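You operate a simulated robot arm through the tools that you are given. There is no shell and no other tool.

You run a simulated robot arm. Do the job below in one go: nothing can be reset, and whatever is moved stays where it is left.

Task
Put the B holder from the middle shelf of the blue shelves on the fourth shelf from the bottom of the blue shelves and the C holder on the lower shelf over the tube bench. Fetch the big jar from the middle shelf of the blue shelves and set it on the fourth shelf from the bottom of the blue shelves. Put the jar that says "267" from the middle shelf of the blue shelves on the fourth shelf from the bottom of the blue shelves and the jar that says "50" on the second shelf from the bottom of the blue shelves. Put the blue fat tube from the second shelf from the bottom of the blue shelves on the middle shelf of the blue shelves and the yellow fat tube on the top shelf of the blue shelves. Lift the grate open. The order is free. Set down upright: holder, big jar, jar.

It is judged by the outcome, as a careful person would: the job done as asked, and still so three seconds after it is handed in. It fails if anything else is knocked over, pushed out of place, dropped, spilled or broken.

Robot
A 7-joint arm with a two-finger parallel gripper on a trunk, on a base that moves. Base frame: it is fixed to the floor where the robot stands at the start and does not move with it; the origin is under the middle of the robot, x ahead of it, y to its left, z up. Readings come in mm, rad, newtons and seconds.
With the tool pointing down near the work surface it reaches from about 100 to 680 mm from the robot's upright axis, wherever it stands. Its first joint turns from -2.897 to 2.897 rad. Places, roughly: big jar [750, -250, 1000]; fat tube [500, -250, 500]; fourth shelf of the blue shelves [600, 0, 1300]; grate [6900, -400, 300]; holder [500, 250, 1000]; jar [500, -500, 1000]; lower shelf over the tube bench (148x26 cm) [4940, 1020, 1300]; middle shelf of the blue shelves [600, 0, 1000]; second shelf of the blue shelves [600, 0, 600]; top shelf of the blue shelves [600, 0, 1600]. Payload 1.57 kg.
The tool frame sits at the grasp point between the pads (the TCP): z along the fingers, y along the line on which they close. The tips reach 30 mm beyond it. Largest opening 110 mm; finger width 24, thickness 12; the body of the gripper, 48 by 112 mm, starts 78 mm behind the TCP.
Orientation is that of the tool frame in the base frame, as [roll, pitch, yaw] about the fixed x, y, z axes, in that order (R = Rz(yaw) Ry(pitch) Rx(roll)). With the fingers straight down and closing along the base's y, the tool's x points along the base's -x, its y along +y and its z along -z.

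Tools
- The arm moves only by the tool apply_moves. Its argument "commands" is one flat list of numbers, 7 for each row, row after row: the shift along the base's x, y, z in units of 300 mm (1.0 is 300 mm), then the turn, a rotation vector about the base's x, y, z in units of 60 degrees (1.0 is 60 degrees), then the gripper command, from -1 (shut) to 1 (fully open), values between in proportion. In form: [tx, ty, tz, ax, ay, az, claw, tx, ty, tz, ax, ay, az, claw, ...]. A call has 1 to 20 rows; each row is the pose to reach, as a shift and turn from the pose commanded when the call began. A call with a number of a shift or a turn outside -1 to 1 is refused whole. Each row takes 0.2 s and may step no farther than 50 mm and 0.15 rad from the row before; otherwise, or with a gripper value out of range, the whole call is refused. A pose out of reach is approached as far as the arm can. The call stops where the force on the tool passes 40 N (or 10 N more than at its start, if that is more) or the arm is blocked; 0.2 s more then pass. Each finger travels about 45 mm/s and halts on what it meets, pressing with about 26 N; the grip force reading is that of the motor and also rises with nothing between the fingers. The clock runs only during rows and for 0.2 s after the last one: add rows that repeat a pose to give the fingers time. The reply holds the time, the measured pose of the TCP, the force on the tool along the base axes, the opening and the grip force, in the units named above and with some noise, with the torque about the TCP (base axes, N m) and any sound that the robot's microphone picked up.
- Cameras (640 x 400 px; columns grow to the right, rows downward): "scene" is now at [11.1, 142.6, 1606]; the picture's right is [-0.07, -1.00, 0.00], its down [-0.49, 0.03, -0.87] and it looks along [0.87, -0.06, -0.49] (base axes); focal length 214 px, centre (320, 200). "wrist" rides on the gripper at [70, 16, -141] in the tool frame; the picture's right is [-0.23, 0.97, 0.00], its down [-0.86, -0.20, -0.48] and it looks along [-0.47, -0.11, 0.88] (tool axes); focal length 222 px, centre (320, 200). There is no depth. A picture from a camera that has moved, and an enlarged one, comes with that camera's place and axes in the base frame and with its lens. The place of the scene camera against the robot may be out by one fixed shift of up to 25 mm in any direction.
- grab_frame(camera): a new picture of that camera. The clock stands still meanwhile.
- slide_trunk(by): slides the trunk up (or, below 0, down) by that many mm; the arm and the scene camera ride with it, the base frame stays. It gives what a move gives, with no picture.
- roll_base(legs): drives the robot by 1 to 6 legs, each [ahead, turn to the left] in mm and rad, along the robot's own axes; the way and the turn of a leg run together, so that a leg with both is an arc; at most 1500 mm and 3.142 rad a leg. The arm and the cameras ride along, it lands a little off, and it stops where it bumps. It gives what a move gives.
- head_to(pan, tilt): turns the head with the scene camera to pan (to the left, within 2.705 rad either way) and tilt (down, from -0.506 to 1.204), counted from straight ahead of the robot. It gives what a move gives.
- close_up(camera, box): a new picture of the part [left, top, right, bottom] of that camera's present view, enlarged. The clock stands still meanwhile.
- sign_off(): hands the job in; it is judged then, once.

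Places have to be worked out from the pictures, the camera data and where the tool is seen. Open the gripper and draw the arm clear of the work before you hand the job in, unless the task says otherwise.

The tools are called after "Call:" as name(argument=value, ...) on one line, values as JSON. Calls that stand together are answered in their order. apply_moves: Moves the arm, as the interface text tells. Its arguments: {"type":"object","properties":{"commands":{"type":"array","items":{"type":"number"}}},"required":["commands"]} The other tools are called the same way: slide_trunk (by) moves the trunk up or down; roll_base (legs) drives the base; head_to (pan, tilt) turns the head that bears the scene camera; grab_frame (camera) takes a picture; close_up (camera, box) takes an enlarged picture of a part of a camera's view; sign_off () hands the job in.

At the start:

```text
time_s: 0.0
ee_pos: [365.1, -72.5, 1149.9]
tool_rot: [-3.141, -0.001, 3.141]
ft_force: [-0.4, -0.1, 0.2]
wrist_torque: [0.03, 0.0, -0.03]
grip_width: 110.4
grip_force: 0.1
trunk travel left (down, up): [-525.0, 65.0]
robot x, y, heading: [0.6, -1.2, 0.001]
head pan, tilt (commanded): [-0.068, 0.51]
```

scene: 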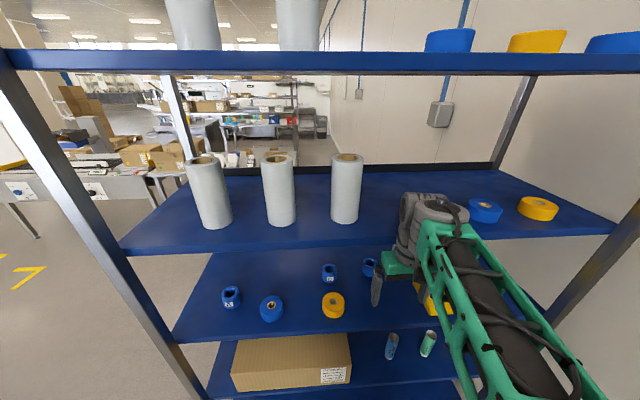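
wrist: 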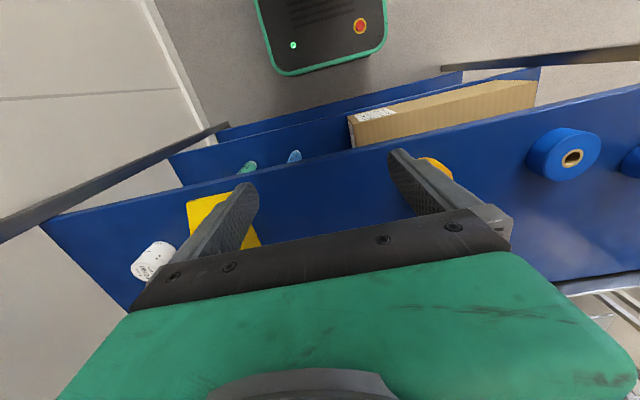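

I start by looking closer at the shelves in the scene camera view to identify the objects.

Call:
close_up(camera="scene", box=[180, 240, 420, 390])

Call:
close_up(camera="scene", box=[340, 140, 640, 328])

Call:
close_up(camera="scene", box=[80, 0, 400, 200])

Call:
close_up(camera="wrist", box=[100, 80, 420, 280])

```text
2.67 times, centred on (300, 315) of scene
camera zoom: at [11.1, 142.6, 1606.0], right [-0.07, -1.0, 0.0], down [-0.49, 0.03, -0.87], along [0.87, -0.06, -0.49], focal length 572 px, centre (373, -107)
```

zoom: 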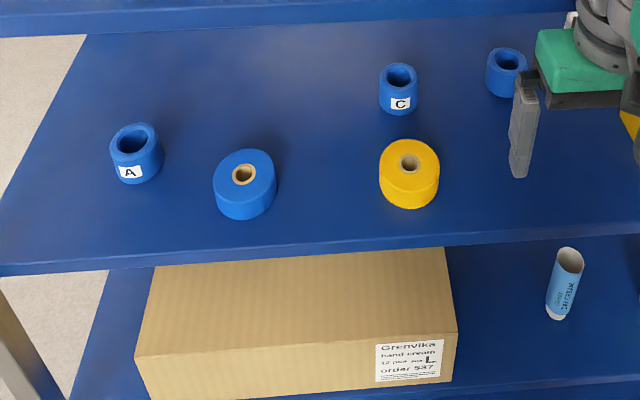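

```text
2.13 times, centred on (490, 234) of scene
camera zoom: at [11.1, 142.6, 1606.0], right [-0.07, -1.0, 0.0], down [-0.49, 0.03, -0.87], along [0.87, -0.06, -0.49], focal length 456 px, centre (-42, 128)
```

zoom: 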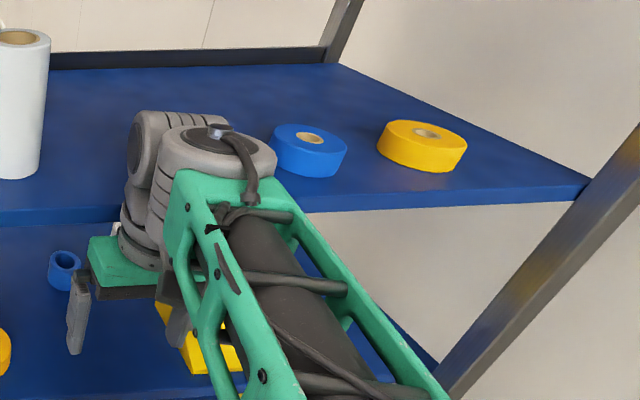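

```text
2.00 times, centred on (240, 100) of scene
camera zoom: at [11.1, 142.6, 1606.0], right [-0.07, -1.0, 0.0], down [-0.49, 0.03, -0.87], along [0.87, -0.06, -0.49], focal length 429 px, centre (480, 400)
```

zoom: 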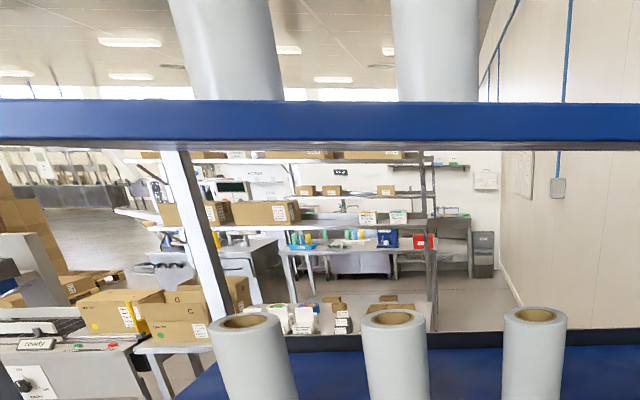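

```text
2.00 times, centred on (260, 180) of wrist
camera zoom: at [296.0, -55.2, 1290.6], right [0.23, 0.97, 0.0], down [0.86, -0.2, 0.48], along [0.47, -0.11, -0.88], focal length 444 px, centre (440, 240)
```

zoom: 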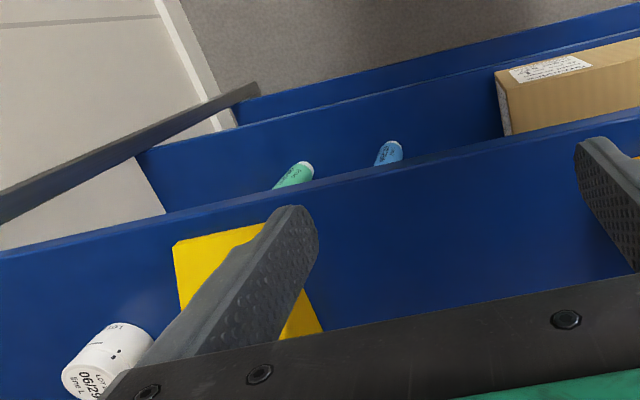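

The arm hides part of the middle shelf, and I need room to back off. I look around with the head first, to see what is behind and beside the robot.

Call:
head_to(pan=2.6, tilt=0.6)

Call:
grab_frame(camera="scene")

Call:
head_to(pan=-2.6, tilt=0.6)

Call:
grab_frame(camera="scene")

Call:
head_to(pan=1.2, tilt=0.4)

Call:
grab_frame(camera="scene")

Call:
head_to(pan=-1.2, tilt=0.4)

Call:
grab_frame(camera="scene")

```text
time_s: 2.4
ee_pos: [365.7, -71.0, 1149.5]
tool_rot: [3.14, -0.001, -3.141]
ft_force: [-0.2, 0.5, -0.8]
wrist_torque: [0.03, 0.01, 0.01]
grip_width: 110.1
grip_force: 0.1
trunk travel left (down, up): [-525.0, 65.0]
robot x, y, heading: [0.4, 6.6, -0.008]
head pan, tilt (commanded): [2.601, 0.6]
```

```text
taken
camera scene: at [-155.2, 194.3, 1597.8], right [0.52, 0.86, 0.0], down [0.48, -0.29, -0.83], along [-0.71, 0.43, -0.56], focal length 214 px, centre (320, 200)
```

scene: 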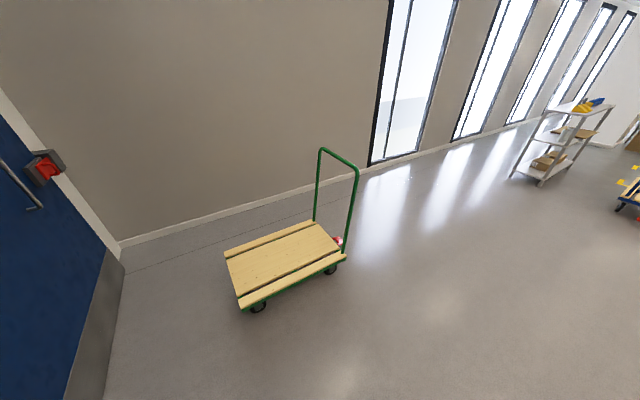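

```text
time_s: 6.5
ee_pos: [366.7, -71.3, 1150.1]
tool_rot: [3.141, 0.0, 3.14]
ft_force: [-0.4, -0.4, 0.2]
wrist_torque: [0.0, 0.03, -0.01]
grip_width: 109.9
grip_force: 0.1
trunk travel left (down, up): [-525.0, 65.0]
robot x, y, heading: [-0.9, -1.9, 0.001]
head pan, tilt (commanded): [-2.601, 0.6]
```

```text
taken
camera scene: at [-155.2, 103.2, 1597.8], right [-0.52, 0.86, 0.0], down [0.48, 0.29, -0.83], along [-0.71, -0.43, -0.56], focal length 214 px, centre (320, 200)
```

scene: 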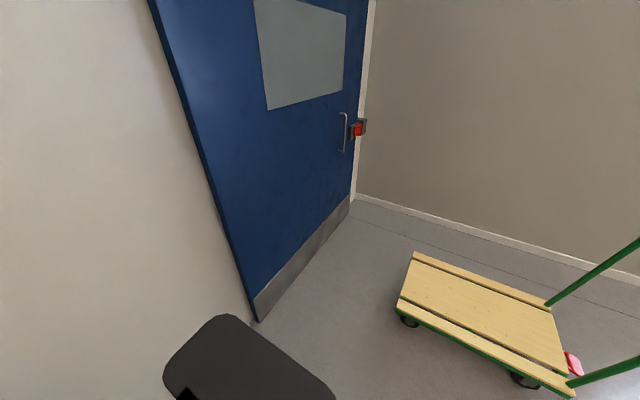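

```text
time_s: 9.6
ee_pos: [364.2, -72.4, 1150.2]
tool_rot: [-3.141, 0.001, -3.141]
ft_force: [-0.5, 0.2, 0.1]
wrist_torque: [0.02, -0.03, 0.0]
grip_width: 110.2
grip_force: 0.1
trunk travel left (down, up): [-525.0, 65.0]
robot x, y, heading: [-1.4, -1.4, 0.0]
head pan, tilt (commanded): [1.201, 0.4]
```

```text
taken
camera scene: at [-45.9, 235.1, 1616.0], right [0.93, -0.36, 0.0], down [-0.14, -0.36, -0.92], along [0.33, 0.86, -0.39], focal length 214 px, centre (320, 200)
```

scene: 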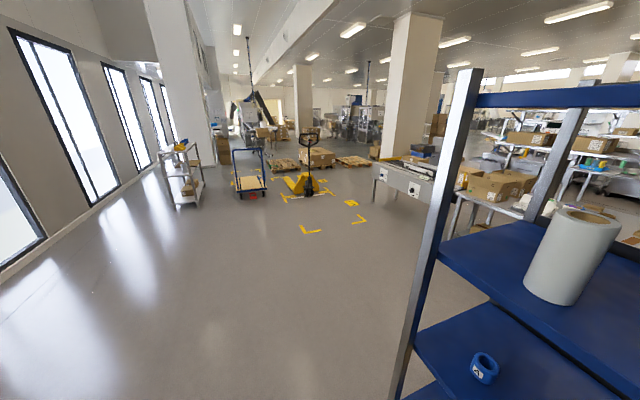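

```text
time_s: 11.8
ee_pos: [364.9, -72.2, 1149.6]
tool_rot: [-3.141, 0.001, 3.14]
ft_force: [-0.6, 0.1, 0.2]
wrist_torque: [0.0, 0.02, 0.0]
grip_width: 110.0
grip_force: 0.1
trunk travel left (down, up): [-525.0, 65.0]
robot x, y, heading: [1.3, 1.4, -0.001]
head pan, tilt (commanded): [-1.201, 0.4]
```

```text
taken
camera scene: at [-45.9, 62.4, 1616.1], right [-0.93, -0.36, 0.0], down [-0.14, 0.36, -0.92], along [0.33, -0.86, -0.39], focal length 214 px, centre (320, 200)
```

scene: 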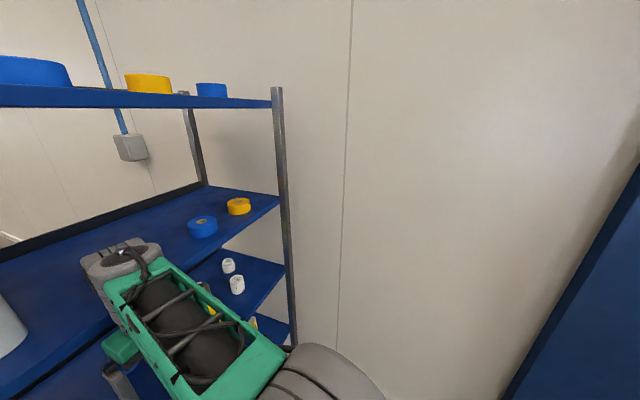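

Behind the robot there is a free floor with a cart about 1 m back. I back off 400 mm so that I can lower the trunk safely and view the shelves.

Call:
roll_base(legs=[[-400, 0]])

Call:
head_to(pan=0, tilt=0.5)

Call:
grab_frame(camera="scene")

Call:
head_to(pan=-0.5, tilt=0.5)

Call:
grab_frame(camera="scene")

```text
time_s: 14.3
ee_pos: [-34.8, -72.2, 1150.2]
tool_rot: [-3.142, 0.001, 3.138]
ft_force: [-0.1, 0.1, -0.5]
wrist_torque: [-0.03, -0.03, 0.0]
grip_width: 110.0
grip_force: 0.0
trunk travel left (down, up): [-525.0, 65.0]
robot x, y, heading: [-398.6, 1.3, -0.003]
head pan, tilt (commanded): [-1.201, 0.4]
```

```text
time_s: 15.7
ee_pos: [-34.4, -72.3, 1149.0]
tool_rot: [3.141, 0.001, 3.138]
ft_force: [-0.4, 0.3, -1.3]
wrist_torque: [0.01, 0.01, 0.02]
grip_width: 110.0
grip_force: 0.1
trunk travel left (down, up): [-525.0, 65.0]
robot x, y, heading: [-394.7, 0.1, -0.002]
head pan, tilt (commanded): [0.0, 0.499]
```

```text
taken
camera scene: at [-387.3, 149.2, 1606.9], right [0.0, -1.0, 0.0], down [-0.48, 0.0, -0.88], along [0.88, 0.0, -0.48], focal length 214 px, centre (320, 200)
```

scene: 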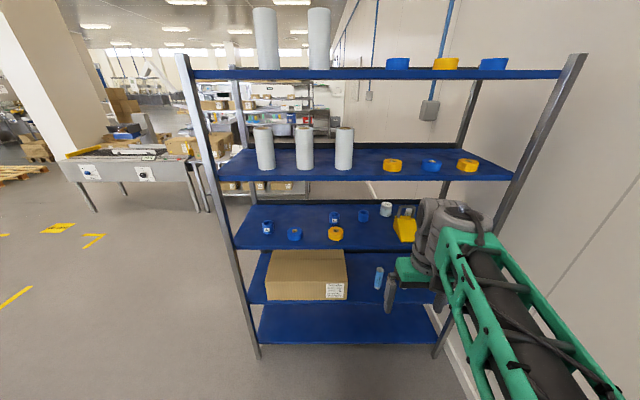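

```text
time_s: 16.6
ee_pos: [-33.9, -71.4, 1149.7]
tool_rot: [3.141, 0.001, 3.138]
ft_force: [-0.2, -0.4, 0.4]
wrist_torque: [0.02, -0.02, -0.02]
grip_width: 110.1
grip_force: 0.0
trunk travel left (down, up): [-525.0, 65.0]
robot x, y, heading: [-399.4, 2.4, -0.004]
head pan, tilt (commanded): [-0.499, 0.499]
```

```text
taken
camera scene: at [-398.5, 105.8, 1606.9], right [-0.48, -0.88, 0.0], down [-0.42, 0.23, -0.88], along [0.77, -0.42, -0.48], focal length 214 px, centre (320, 200)
```

scene: 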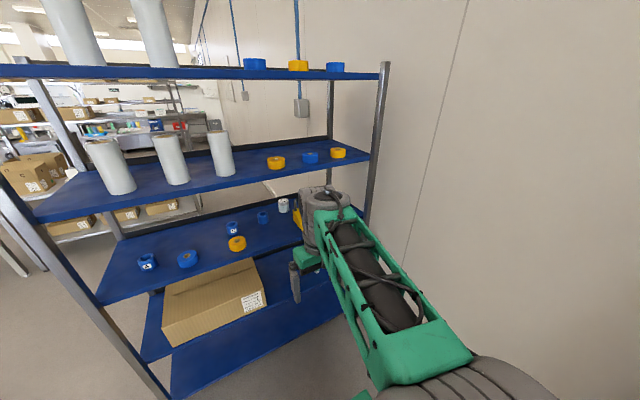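

From back here I see all five shelves. I lower the trunk to look into the middle shelf bay, with the arm well in front of the shelves.

Call:
slide_trunk(by=-300)

Call:
head_to(pan=-0.3, tilt=0.25)

Call:
grab_frame(camera="scene")

Call:
close_up(camera="scene", box=[280, 120, 520, 270])

```text
time_s: 19.6
ee_pos: [-33.1, -72.5, 850.1]
tool_rot: [-3.141, 0.0, 3.139]
ft_force: [0.4, -0.1, 0.9]
wrist_torque: [0.02, -0.01, 0.02]
grip_width: 110.0
grip_force: 0.1
trunk travel left (down, up): [-225.0, 365.0]
robot x, y, heading: [-400.2, -0.5, -0.003]
head pan, tilt (commanded): [-0.499, 0.499]
```

```text
time_s: 20.4
ee_pos: [-34.7, -72.3, 849.0]
tool_rot: [3.141, 0.001, 3.138]
ft_force: [0.1, -0.4, -0.1]
wrist_torque: [-0.02, -0.02, 0.01]
grip_width: 110.0
grip_force: 0.2
trunk travel left (down, up): [-225.0, 365.0]
robot x, y, heading: [-402.9, -2.8, -0.002]
head pan, tilt (commanded): [-0.3, 0.25]
```

```text
taken
camera scene: at [-389.2, 121.6, 1330.0], right [-0.3, -0.95, 0.0], down [-0.24, 0.07, -0.97], along [0.92, -0.29, -0.25], focal length 214 px, centre (320, 200)
```

scene: 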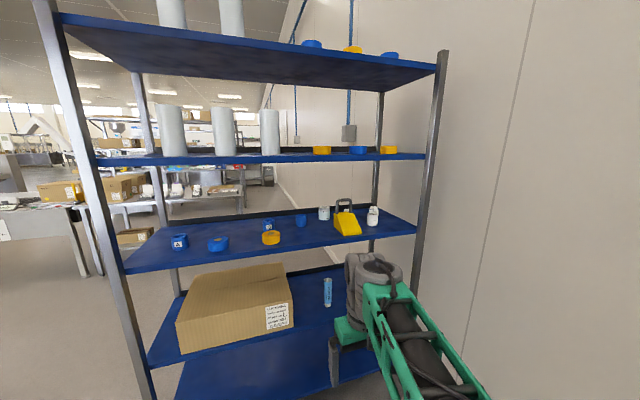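

```text
2.67 times, centred on (400, 195) of scene
camera zoom: at [-389.2, 121.6, 1330.0], right [-0.3, -0.95, 0.0], down [-0.24, 0.07, -0.97], along [0.92, -0.29, -0.25], focal length 572 px, centre (107, 213)
```

zoom: 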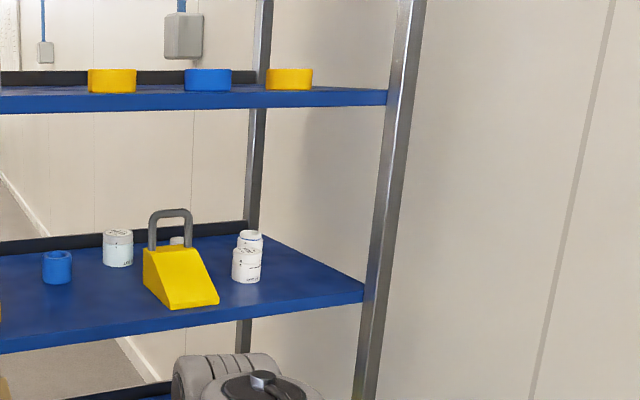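

The middle bay holds holders (A, C, a third one behind), tapes, a yellow chock, a larger jar and small white jars. Before working I reorient the tool; I start by turning the gripper about the vertical (well clear of everything) so its camera will be on top when the tool is horizontal.

Call:
apply_moves(commands=[0, 0, 0, 0, 0, 0.125, 1, 0, 0, 0, 0, 0, 0.25, 1, 0, 0, 0, 0, 0, 0.375, 1, 0, 0, 0, 0, 0, 0.5, 1, 0, 0, 0, 0, 0, 0.625, 1, 0, 0, 0, 0, 0, 0.75, 1, 0, 0, 0, 0, 0, 0.875, 1, 0, 0, 0, 0, 0, 1, 1])

```text
time_s: 22.2
ee_pos: [-33.8, -71.8, 849.3]
tool_rot: [3.141, -0.001, -2.096]
ft_force: [0.2, 0.5, 0.1]
wrist_torque: [0.0, -0.02, -0.01]
grip_width: 110.2
grip_force: 0.1
trunk travel left (down, up): [-225.0, 365.0]
robot x, y, heading: [-397.5, 2.8, -0.005]
head pan, tilt (commanded): [-0.3, 0.25]
```

Yaw went from π to −2.096 as asked, so that direction works. I continue by another 60° twice.

Call:
apply_moves(commands=[0, 0, 0, 0, 0, 0.125, 1, 0, 0, 0, 0, 0, 0.25, 1, 0, 0, 0, 0, 0, 0.375, 1, 0, 0, 0, 0, 0, 0.5, 1, 0, 0, 0, 0, 0, 0.625, 1, 0, 0, 0, 0, 0, 0.75, 1, 0, 0, 0, 0, 0, 0.875, 1, 0, 0, 0, 0, 0, 1, 1])

Call:
apply_moves(commands=[0, 0, 0, 0, 0, 0.125, 1, 0, 0, 0, 0, 0, 0.25, 1, 0, 0, 0, 0, 0, 0.375, 1, 0, 0, 0, 0, 0, 0.5, 1, 0, 0, 0, 0, 0, 0.625, 1, 0, 0, 0, 0, 0, 0.75, 1, 0, 0, 0, 0, 0, 0.875, 1, 0, 0, 0, 0, 0, 1, 1])

```text
time_s: 24.0
ee_pos: [-35.9, -73.3, 850.9]
tool_rot: [3.141, -0.001, -1.05]
ft_force: [-0.2, 0.1, 0.5]
wrist_torque: [0.01, 0.0, 0.02]
grip_width: 109.8
grip_force: 0.1
trunk travel left (down, up): [-225.0, 365.0]
robot x, y, heading: [-400.3, 2.2, -0.007]
head pan, tilt (commanded): [-0.3, 0.25]
```

```text
time_s: 26.0
ee_pos: [-19.7, -50.0, 832.9]
tool_rot: [-3.124, 0.043, 0.078]
ft_force: [0.4, 0.2, -0.6]
wrist_torque: [-0.03, -0.01, 0.01]
grip_width: 110.2
grip_force: 0.0
out of reach, approached as far as the arm can: row 6
trunk travel left (down, up): [-225.0, 365.0]
robot x, y, heading: [-400.6, 1.3, -0.001]
head pan, tilt (commanded): [-0.3, 0.25]
stopped in row 8: the arm was blocked; the commanded pose is now the measured one
```

Joint 7 reaches its limit before a full half turn, so I return to the natural roll (camera toward the robot side) and will use a forward-tilted tool instead.

Call:
apply_moves(commands=[0, 0, 0, 0, 0, -0.125, 1, 0, 0, 0, 0, 0, -0.25, 1, 0, 0, 0, 0, 0, -0.375, 1, 0, 0, 0, 0, 0, -0.5, 1, 0, 0, 0, 0, 0, -0.625, 1, 0, 0, 0, 0, 0, -0.75, 1, 0, 0, 0, 0, 0, -0.875, 1, 0, 0, 0, 0, 0, -1, 1])

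Call:
apply_moves(commands=[0, 0, 0, 0, 0, -0.125, 1, 0, 0, 0, 0, 0, -0.25, 1, 0, 0, 0, 0, 0, -0.375, 1, 0, 0, 0, 0, 0, -0.5, 1, 0, 0, 0, 0, 0, -0.625, 1, 0, 0, 0, 0, 0, -0.75, 1, 0, 0, 0, 0, 0, -0.875, 1, 0, 0, 0, 0, 0, -1, 1])

Call:
apply_moves(commands=[0, 0, 0, 0, 0, -0.125, 1, 0, 0, 0, 0, 0, -0.25, 1, 0, 0, 0, 0, 0, -0.375, 1, 0, 0, 0, 0, 0, -0.5, 1, 0, 0, 0, 0, 0, -0.625, 1, 0, 0, 0, 0, 0, -0.75, 1, 0, 0, 0, 0, 0, -0.875, 1, 0, 0, 0, 0, 0, -1, 1])

```text
time_s: 27.8
ee_pos: [-25.1, -48.8, 839.3]
tool_rot: [-3.138, 0.031, -0.973]
ft_force: [0.0, 0.0, -0.2]
wrist_torque: [0.01, -0.02, -0.01]
grip_width: 110.0
grip_force: 0.0
trunk travel left (down, up): [-225.0, 365.0]
robot x, y, heading: [-397.6, 0.8, -0.005]
head pan, tilt (commanded): [-0.3, 0.25]
```

```text
time_s: 29.6
ee_pos: [-28.3, -48.1, 841.0]
tool_rot: [-3.131, 0.026, -2.019]
ft_force: [0.6, 0.3, 0.1]
wrist_torque: [-0.03, -0.02, 0.0]
grip_width: 110.1
grip_force: 0.0
trunk travel left (down, up): [-225.0, 365.0]
robot x, y, heading: [-396.1, -1.5, -0.001]
head pan, tilt (commanded): [-0.3, 0.25]
```

```text
time_s: 31.4
ee_pos: [-27.8, -48.4, 840.3]
tool_rot: [-3.13, 0.028, -3.066]
ft_force: [0.8, 0.4, 0.3]
wrist_torque: [0.02, 0.01, 0.04]
grip_width: 110.2
grip_force: 0.0
trunk travel left (down, up): [-225.0, 365.0]
robot x, y, heading: [-399.2, 3.1, -0.004]
head pan, tilt (commanded): [-0.3, 0.25]
```

The tool is back near straight-down with small errors. I level it, then pitch it 45° forward (pointing forward and down).

Call:
apply_moves(commands=[0, 0, 0, 0.011, 0.027, -0.072, 1])

Call:
apply_moves(commands=[0.03, 0, 0.05, 0, -0.125, 0, 1, 0.06, 0, 0.1, 0, -0.25, 0, 1, 0.1, 0, 0.15, 0, -0.375, 0, 1, 0.13, 0, 0.2, 0, -0.5, 0, 1, 0.16, 0, 0.25, 0, -0.625, 0, 1, 0.2, 0, 0.3, 0, -0.75, 0, 1])

Call:
grab_frame(camera="wrist")

Call:
grab_frame(camera="scene")

```text
time_s: 31.8
ee_pos: [-28.4, -48.7, 841.2]
tool_rot: [3.138, 0.0, -3.139]
ft_force: [-0.8, 0.6, 0.0]
wrist_torque: [0.0, -0.01, 0.01]
grip_width: 109.8
grip_force: 0.0
trunk travel left (down, up): [-225.0, 365.0]
robot x, y, heading: [-397.0, 1.6, -0.005]
head pan, tilt (commanded): [-0.3, 0.25]
```

```text
time_s: 33.3
ee_pos: [42.5, -48.1, 868.4]
tool_rot: [3.064, 0.631, 3.105]
ft_force: [0.3, -0.7, -0.4]
wrist_torque: [-0.03, 0.02, 0.01]
grip_width: 110.1
grip_force: 0.0
trunk travel left (down, up): [-225.0, 365.0]
robot x, y, heading: [-400.7, 2.3, -0.004]
head pan, tilt (commanded): [-0.3, 0.25]
stopped in row 6: the arm was blocked; the commanded pose is now the measured one
```

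```text
taken
camera wrist: at [-97.9, -38.2, 941.3], right [0.18, 0.96, 0.19], down [0.41, -0.25, 0.88], along [0.9, -0.07, -0.44], focal length 222 px, centre (320, 200)
```

wrist: 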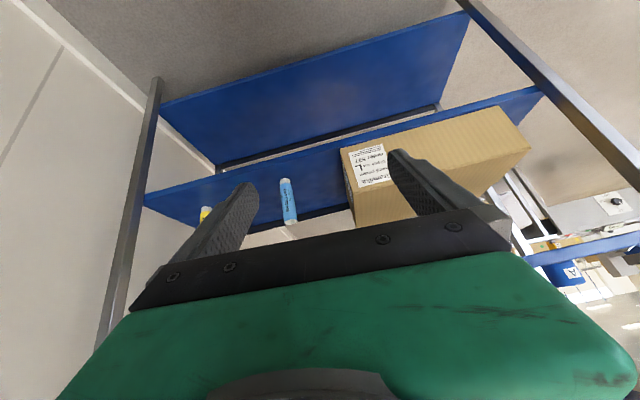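

```text
taken
camera scene: at [-389.1, 121.7, 1330.6], right [-0.3, -0.95, 0.0], down [-0.24, 0.07, -0.97], along [0.92, -0.29, -0.25], focal length 214 px, centre (320, 200)
```

scene: 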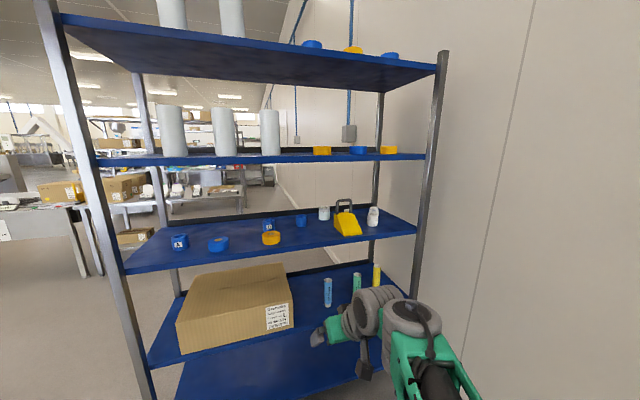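

The arm is too folded there (wrist close to the shoulder). I extend the tool forward in free space (still well before the shelf edge at x≈380) while completing the 45° pitch.

Call:
apply_moves(commands=[0.14, 0, 0.03, 0, 0, 0, 1, 0.28, 0, 0.06, 0, 0, 0, 1, 0.4, 0, 0.1, -0.01, -0.03, 0, 1, 0.5, 0, 0.1, -0.025, -0.07, -0.01, 1, 0.58, 0, 0.1, -0.0524, -0.147, -0.0175, 1, 0.58, 0, 0.1, -0.0524, -0.147, -0.0175, 1])

Call:
grab_frame(camera="scene")

Call:
grab_frame(camera="wrist")

```text
time_s: 34.7
ee_pos: [216.6, -46.6, 900.9]
tool_rot: [3.135, 0.792, 3.13]
ft_force: [-0.7, 0.3, 1.2]
wrist_torque: [0.0, 0.0, 0.02]
grip_width: 109.9
grip_force: 0.1
trunk travel left (down, up): [-225.0, 365.0]
robot x, y, heading: [-402.0, 0.8, -0.001]
head pan, tilt (commanded): [-0.3, 0.25]
```

```text
taken
camera scene: at [-389.0, 121.7, 1330.0], right [-0.3, -0.95, 0.0], down [-0.24, 0.07, -0.97], along [0.92, -0.29, -0.25], focal length 214 px, centre (320, 200)
```

scene: 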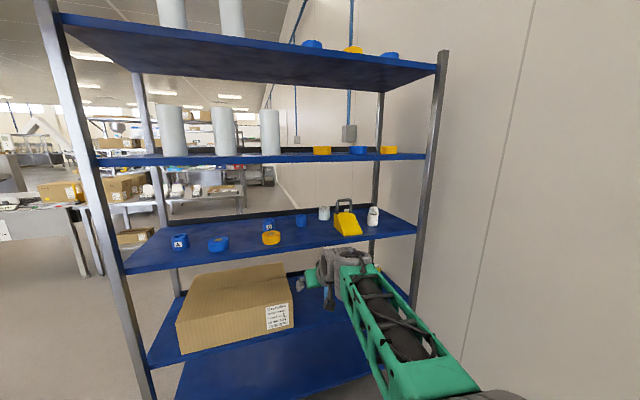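

```text
taken
camera wrist: at [66.9, -31.2, 949.4], right [0.16, 0.97, 0.17], down [0.26, -0.21, 0.94], along [0.95, -0.11, -0.29], focal length 222 px, centre (320, 200)
```

wrist: 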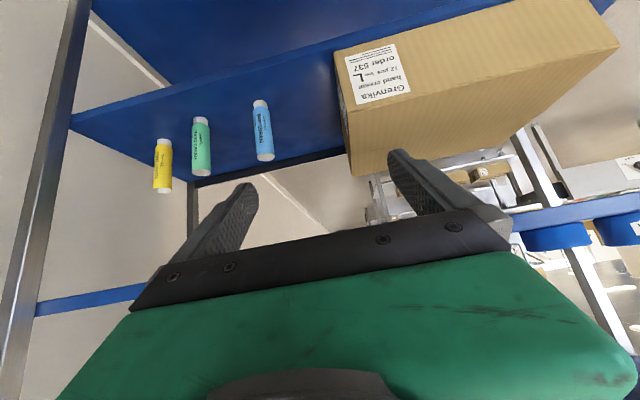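

The pose is good now (45° forward-down pitch). I raise the trunk so the wrist camera looks into the middle bay from the front.

Call:
slide_trunk(by=170)

Call:
grab_frame(camera="wrist")

Call:
grab_frame(camera="scene")

```text
time_s: 36.7
ee_pos: [217.8, -49.5, 1070.1]
tool_rot: [3.135, 0.792, 3.131]
ft_force: [0.5, -0.6, 0.4]
wrist_torque: [0.0, 0.02, 0.01]
grip_width: 110.0
grip_force: 0.1
trunk travel left (down, up): [-395.0, 195.0]
robot x, y, heading: [-397.5, -2.2, -0.003]
head pan, tilt (commanded): [-0.3, 0.25]
```

```text
taken
camera wrist: at [66.7, -31.3, 1119.3], right [0.16, 0.97, 0.17], down [0.26, -0.21, 0.94], along [0.95, -0.11, -0.29], focal length 222 px, centre (320, 200)
```

wrist: 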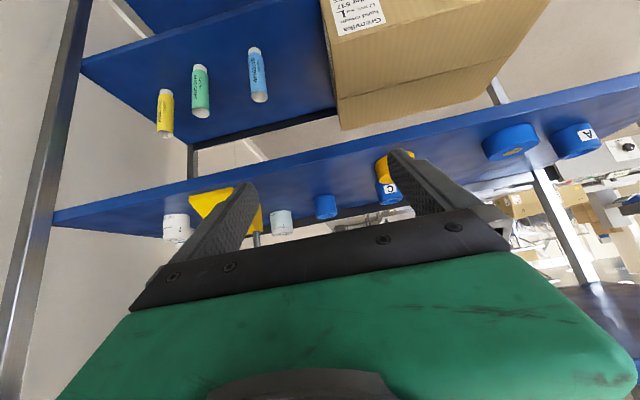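

```text
taken
camera scene: at [-389.0, 121.7, 1500.0], right [-0.3, -0.95, 0.0], down [-0.24, 0.07, -0.97], along [0.92, -0.29, -0.25], focal length 214 px, centre (320, 200)
```

scene: 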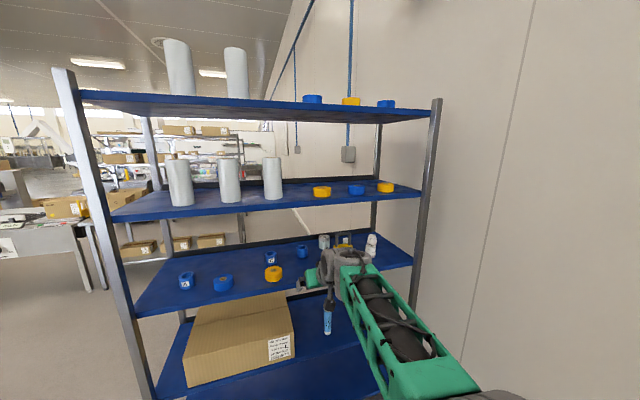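

I zoom into the jars and holders.

Call:
close_up(camera="wrist", box=[140, 160, 400, 260])

Call:
close_up(camera="scene", box=[290, 210, 410, 285])

Call:
close_up(camera="scene", box=[150, 230, 330, 342])

```text
2.46 times, centred on (270, 210) of wrist
camera zoom: at [66.7, -31.3, 1119.3], right [0.16, 0.97, 0.17], down [0.26, -0.21, 0.94], along [0.95, -0.11, -0.29], focal length 547 px, centre (443, 175)
```

zoom: 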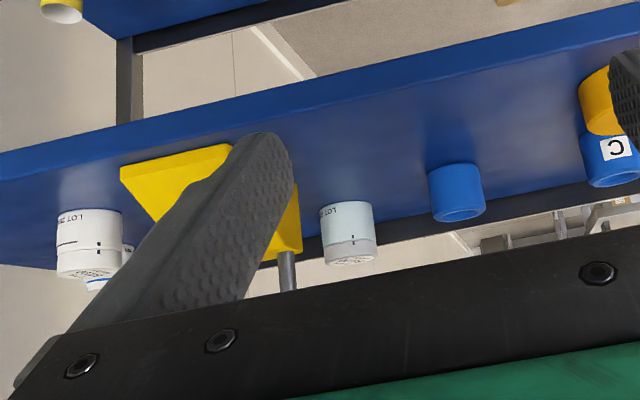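

```text
5.33 times, centred on (350, 248) of scene
camera zoom: at [-389.0, 121.7, 1500.0], right [-0.3, -0.95, 0.0], down [-0.24, 0.07, -0.97], along [0.92, -0.29, -0.25], focal length 1144 px, centre (160, -53)
```

zoom: 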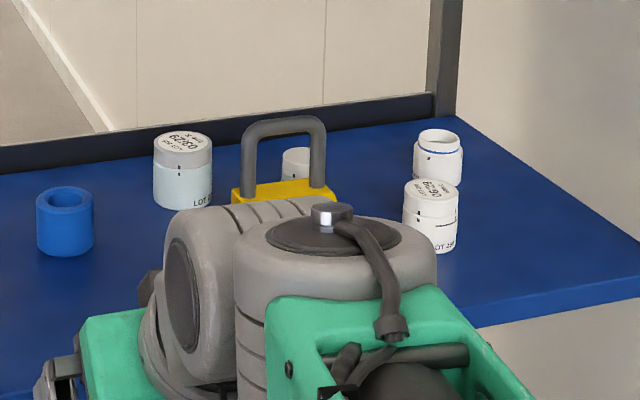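

```text
3.56 times, centred on (240, 286) of scene
camera zoom: at [-389.0, 121.7, 1500.0], right [-0.3, -0.95, 0.0], down [-0.24, 0.07, -0.97], along [0.92, -0.29, -0.25], focal length 763 px, centre (604, -106)
```

zoom: 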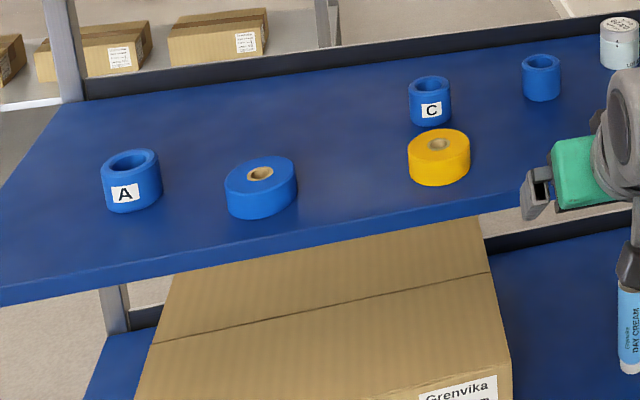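

I zoom further into the jar labels.

Call:
close_up(camera="scene", box=[360, 230, 384, 260])

Call:
close_up(camera="scene", box=[314, 230, 354, 255])

Call:
close_up(camera="wrist", box=[155, 205, 205, 245])

Call:
close_up(camera="wrist", box=[260, 200, 310, 240])

```text
13.33 times, centred on (372, 245) of scene
camera zoom: at [-389.0, 121.7, 1500.0], right [-0.3, -0.95, 0.0], down [-0.24, 0.07, -0.97], along [0.92, -0.29, -0.25], focal length 2860 px, centre (-373, -400)
```

zoom: 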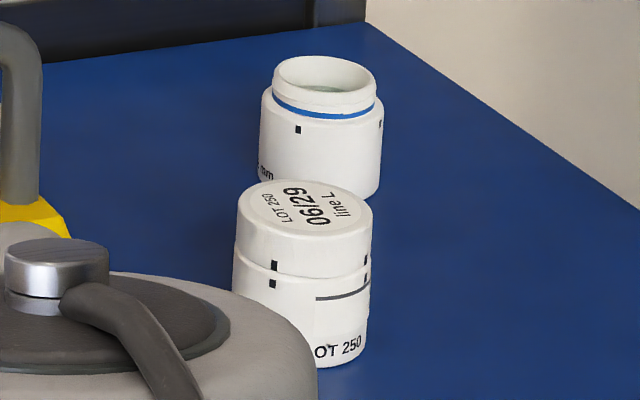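

```text
16.00 times, centred on (334, 242) of scene
camera zoom: at [-389.0, 121.7, 1500.0], right [-0.3, -0.95, 0.0], down [-0.24, 0.07, -0.97], along [0.92, -0.29, -0.25], focal length 3432 px, centre (96, -480)
```

zoom: 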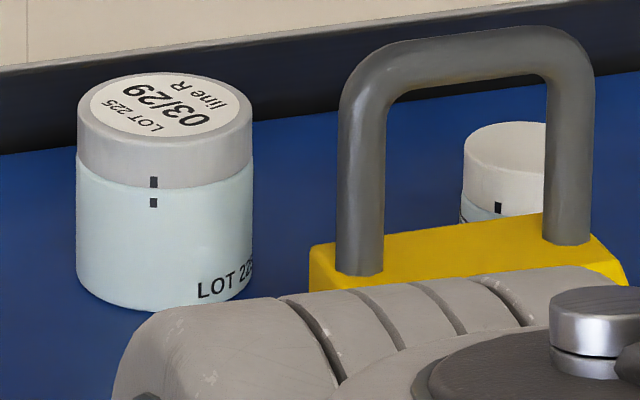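

```text
10.00 times, centred on (180, 225) of wrist
camera zoom: at [66.7, -31.3, 1119.3], right [0.16, 0.97, 0.17], down [0.26, -0.21, 0.94], along [0.95, -0.11, -0.29], focal length 2221 px, centre (1720, -50)
```

zoom: 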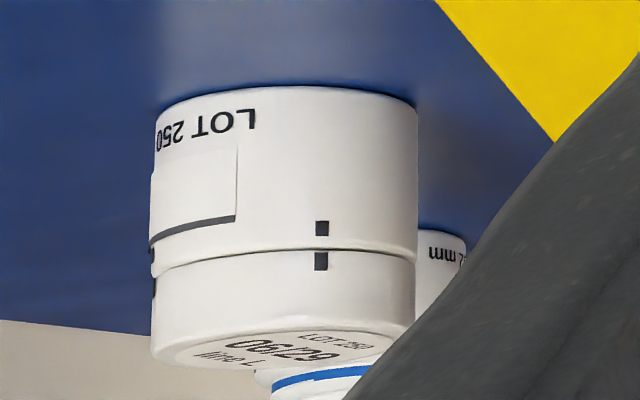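

```text
10.00 times, centred on (285, 220) of wrist
camera zoom: at [66.7, -31.3, 1119.3], right [0.16, 0.97, 0.17], down [0.26, -0.21, 0.94], along [0.95, -0.11, -0.29], focal length 2221 px, centre (670, 0)
```

zoom: 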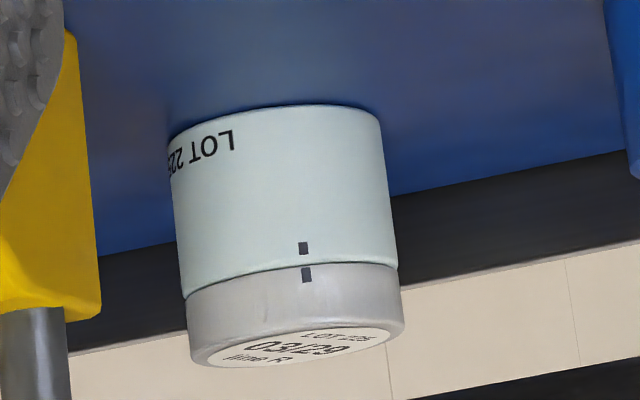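

The front jar's side label with the big number faces right. I shift the robot to the right (y≈−250) by turning left, backing, and turning again, keeping the tool in free space.

Call:
roll_base(legs=[[0, 1.0], [-330, 0], [0, -1.0], [170, 0]])

Call:
grab_frame(camera="wrist")

Call:
head_to(pan=-0.1, tilt=0.3)

Call:
grab_frame(camera="scene")

```text
time_s: 45.0
ee_pos: [205.2, -331.7, 1070.2]
tool_rot: [3.135, 0.792, 3.125]
ft_force: [0.2, 0.5, 0.1]
wrist_torque: [0.04, 0.03, 0.02]
grip_width: 109.9
grip_force: 0.1
trunk travel left (down, up): [-395.0, 195.0]
robot x, y, heading: [-410.1, -275.7, -0.012]
head pan, tilt (commanded): [-0.3, 0.25]
```

```text
taken
camera wrist: at [56.7, -313.7, 1119.3], right [0.17, 0.97, 0.17], down [0.26, -0.21, 0.94], along [0.95, -0.12, -0.29], focal length 222 px, centre (320, 200)
```

wrist: 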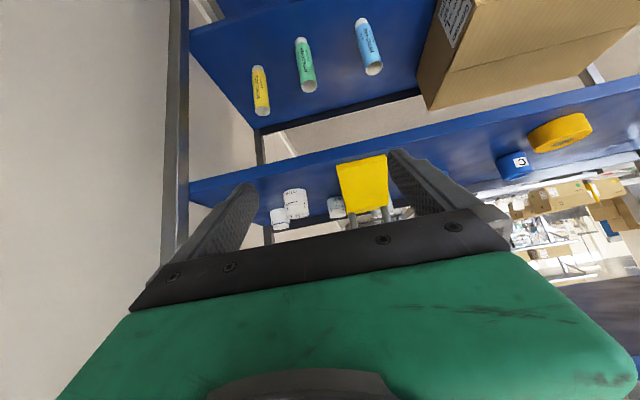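

```text
time_s: 45.7
ee_pos: [205.1, -332.2, 1069.5]
tool_rot: [3.135, 0.792, 3.125]
ft_force: [-0.9, -0.1, 0.6]
wrist_torque: [0.0, 0.03, 0.03]
grip_width: 109.9
grip_force: 0.1
trunk travel left (down, up): [-395.0, 195.0]
robot x, y, heading: [-409.2, -277.7, -0.014]
head pan, tilt (commanded): [-0.099, 0.3]
```

```text
taken
camera scene: at [-394.0, -139.2, 1495.3], right [-0.11, -0.99, 0.0], down [-0.29, 0.03, -0.96], along [0.95, -0.11, -0.3], focal length 214 px, centre (320, 200)
```

scene: 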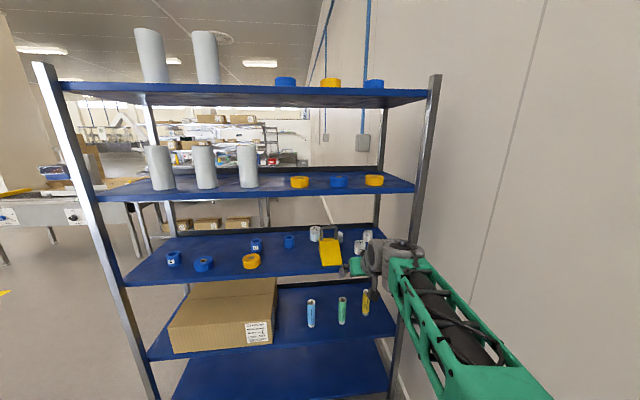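

Now I zoom on the jars and the third holder from both cameras.

Call:
close_up(camera="wrist", box=[264, 180, 314, 232])

Call:
close_up(camera="wrist", box=[310, 180, 350, 225])

Call:
close_up(camera="scene", box=[280, 218, 380, 280])

Call:
close_up(camera="scene", box=[295, 285, 385, 335])

```text
7.69 times, centred on (289, 206) of wrist
camera zoom: at [56.7, -313.7, 1119.3], right [0.17, 0.97, 0.17], down [0.26, -0.21, 0.94], along [0.95, -0.12, -0.29], focal length 1709 px, centre (558, 154)
```

zoom: 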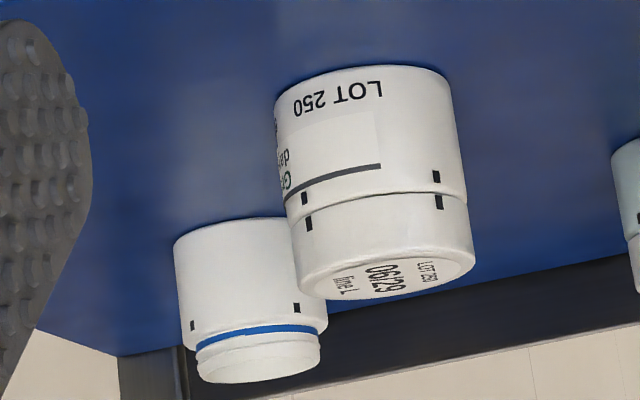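

```text
8.89 times, centred on (330, 202) of wrist
camera zoom: at [56.7, -313.7, 1119.3], right [0.17, 0.97, 0.17], down [0.26, -0.21, 0.94], along [0.95, -0.12, -0.29], focal length 1974 px, centre (231, 178)
```

zoom: 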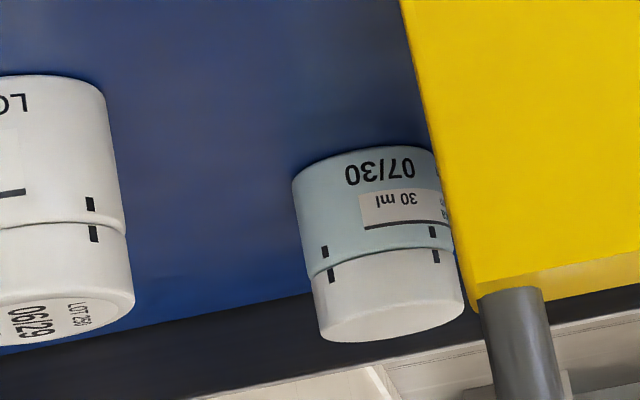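

```text
6.40 times, centred on (330, 249) of scene
camera zoom: at [-394.0, -139.2, 1495.3], right [-0.11, -0.99, 0.0], down [-0.29, 0.03, -0.96], along [0.95, -0.11, -0.3], focal length 1373 px, centre (256, -114)
```

zoom: 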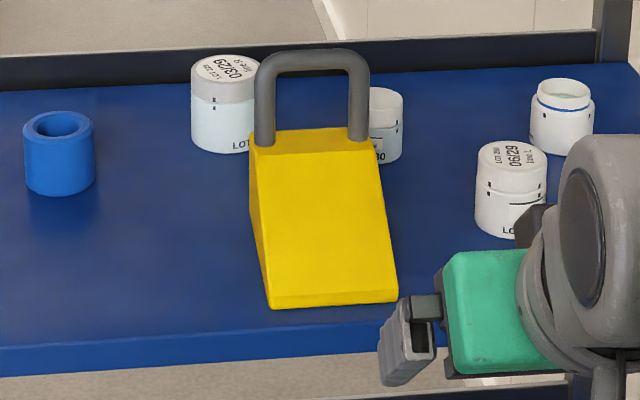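

```text
7.11 times, centred on (340, 310) of scene
camera zoom: at [-394.0, -139.2, 1495.3], right [-0.11, -0.99, 0.0], down [-0.29, 0.03, -0.96], along [0.95, -0.11, -0.3], focal length 1525 px, centre (178, -582)
```

zoom: 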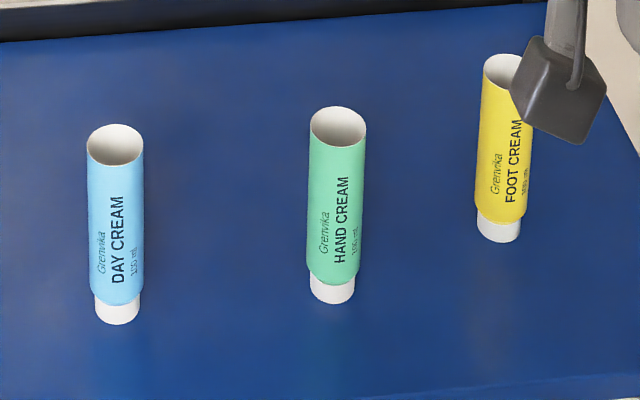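

Three small jars: front-right one (LOT 250, 06/29), an open one behind it, and one behind the chock (30 ml, 07/30). I need to read the other sides, so I move the wrist camera further right (wall is near y≈−770, shelf post near −560) and yaw it left.

Call:
apply_moves(commands=[0.03, -0.13, 0, 0, 0, 0.05, 1, 0.06, -0.26, 0, 0, 0, 0.1, 1, 0.09, -0.39, 0, 0, 0, 0.15, 1, 0.12, -0.52, 0, 0, 0, 0.2, 1, 0.15, -0.65, 0, 0, 0, 0.25, 1, 0.17, -0.78, 0, 0, 0, 0.3, 1, 0.17, -0.9, 0, 0, 0, 0.35, 1])

Call:
grab_frame(camera="wrist")

```text
time_s: 47.3
ee_pos: [244.7, -586.9, 1071.1]
tool_rot: [-3.125, 0.793, -2.774]
ft_force: [-0.5, 0.3, 0.0]
wrist_torque: [0.01, 0.03, -0.01]
grip_width: 110.0
grip_force: 0.0
out of reach, approached as far as the arm can: row 7
trunk travel left (down, up): [-395.0, 195.0]
robot x, y, heading: [-409.8, -277.8, -0.004]
head pan, tilt (commanded): [-0.099, 0.3]
```

```text
taken
camera wrist: at [99.8, -623.7, 1120.8], right [-0.19, 0.97, 0.15], down [0.31, -0.09, 0.95], along [0.93, 0.23, -0.28], focal length 222 px, centre (320, 200)
```

wrist: 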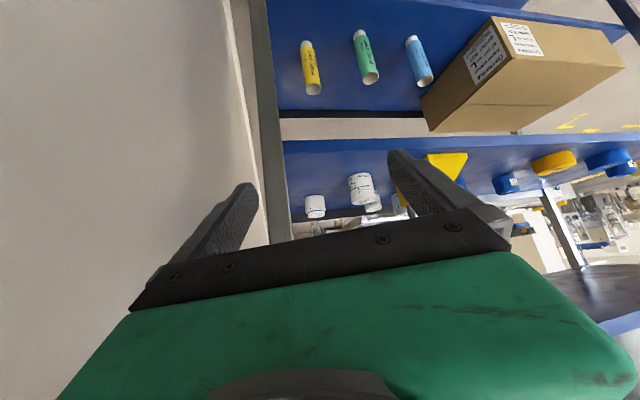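

Call:
close_up(camera="wrist", box=[296, 165, 396, 227])

Call:
close_up(camera="wrist", box=[340, 168, 390, 218])

```text
6.40 times, centred on (346, 196) of wrist
camera zoom: at [99.8, -623.7, 1120.8], right [-0.19, 0.97, 0.15], down [0.31, -0.09, 0.95], along [0.93, 0.23, -0.28], focal length 1422 px, centre (154, 226)
```

zoom: 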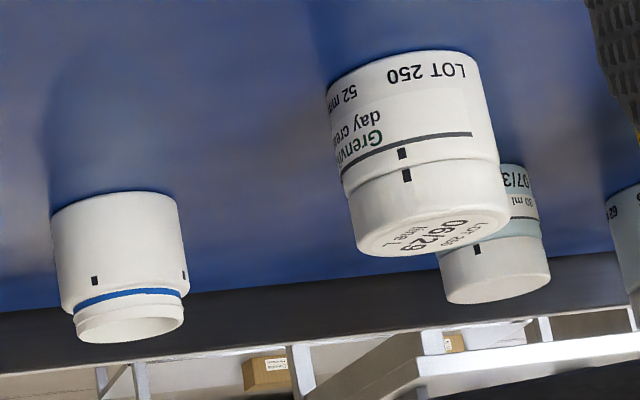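

```text
8.00 times, centred on (365, 193) of wrist
camera zoom: at [99.8, -623.7, 1120.8], right [-0.19, 0.97, 0.15], down [0.31, -0.09, 0.95], along [0.93, 0.23, -0.28], focal length 1777 px, centre (-40, 256)
```

zoom: 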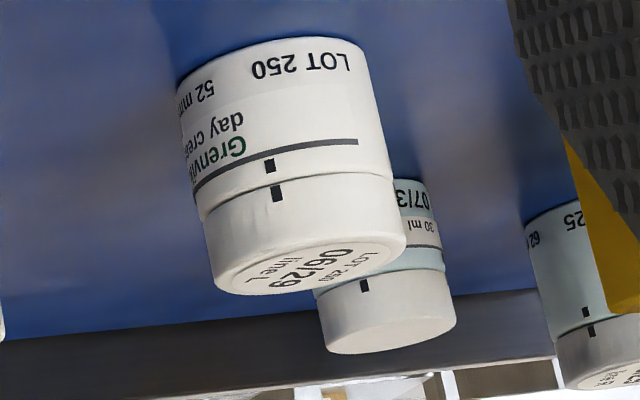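

J1 reads LOT 250 / 52 mm / day cream; the rest of the labels face away and will be read from behind the shelves later. The labelled C holder is clear (about x≈595, y≈73), so I bring the arm back to centre to fetch C first.

Call:
apply_moves(commands=[-0.02, 0.12, 0, 0, 0, -0.05, 1, -0.04, 0.24, 0, 0, 0, -0.1, 1, -0.06, 0.36, 0, 0, 0, -0.15, 1, -0.08, 0.48, 0, 0, 0, -0.2, 1, -0.1, 0.6, 0, 0, 0, -0.25, 1, -0.12, 0.73, 0, 0, 0, -0.3, 1, -0.133, 0.85, 0, 0, 0, -0.35, 1])

Call:
grab_frame(camera="scene")

```text
time_s: 48.9
ee_pos: [207.6, -342.1, 1063.2]
tool_rot: [3.136, 0.79, 3.122]
ft_force: [-0.3, 0.0, -0.7]
wrist_torque: [0.0, -0.05, 0.02]
grip_width: 110.4
grip_force: 0.1
trunk travel left (down, up): [-395.0, 195.0]
robot x, y, heading: [-407.8, -277.4, -0.01]
head pan, tilt (commanded): [-0.099, 0.3]
```

```text
taken
camera scene: at [-394.0, -139.1, 1495.3], right [-0.11, -0.99, 0.0], down [-0.29, 0.03, -0.96], along [0.95, -0.1, -0.3], focal length 214 px, centre (320, 200)
```

scene: 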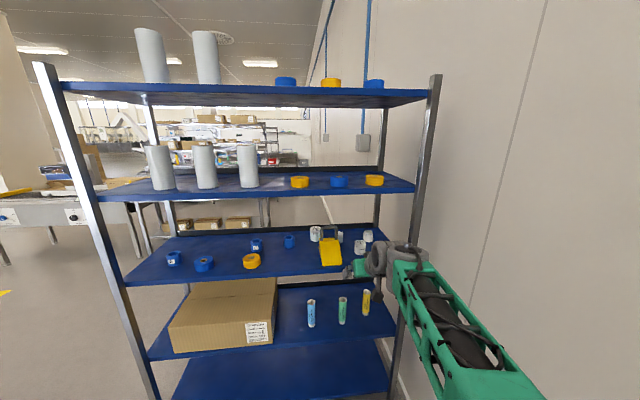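

I shift the robot left so the tool is in line with the C holder (y≈73).

Call:
roll_base(legs=[[0, 1.45], [418, 0], [0, -1.44]])

Call:
grab_frame(camera="wrist")

Call:
close_up(camera="wrist", box=[200, 130, 400, 250])

Call:
grab_frame(camera="scene")

```text
time_s: 58.6
ee_pos: [261.4, 73.0, 1063.4]
tool_rot: [3.136, 0.791, 3.129]
ft_force: [0.3, -0.3, 0.3]
wrist_torque: [0.01, -0.01, 0.01]
grip_width: 109.8
grip_force: 0.0
trunk travel left (down, up): [-395.0, 195.0]
robot x, y, heading: [-353.0, 134.0, -0.007]
head pan, tilt (commanded): [-0.099, 0.3]
```

```text
taken
camera wrist: at [113.1, 90.3, 1112.1], right [0.17, 0.97, 0.17], down [0.26, -0.21, 0.94], along [0.95, -0.12, -0.29], focal length 222 px, centre (320, 200)
```

wrist: 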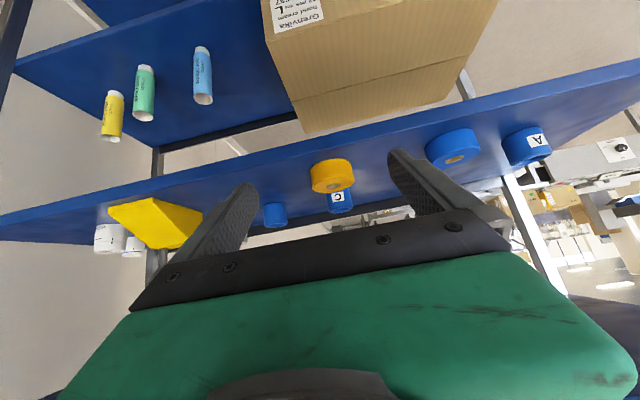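

```text
3.20 times, centred on (300, 190) of wrist
camera zoom: at [113.1, 90.3, 1112.1], right [0.17, 0.97, 0.17], down [0.26, -0.21, 0.94], along [0.95, -0.12, -0.29], focal length 711 px, centre (384, 232)
```

zoom: 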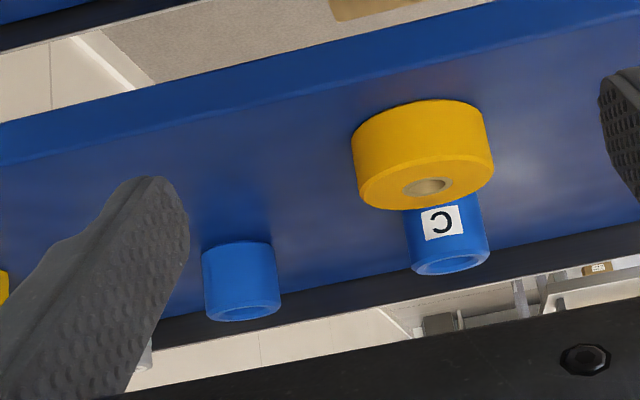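

```text
taken
camera scene: at [-340.5, 274.4, 1495.3], right [-0.11, -0.99, 0.0], down [-0.29, 0.03, -0.96], along [0.95, -0.1, -0.3], focal length 214 px, centre (320, 200)
```

scene: 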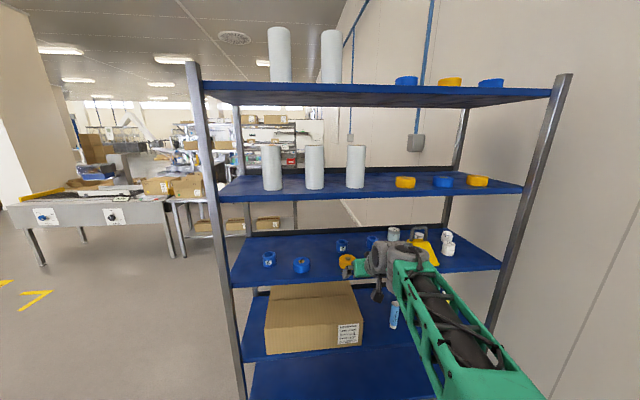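

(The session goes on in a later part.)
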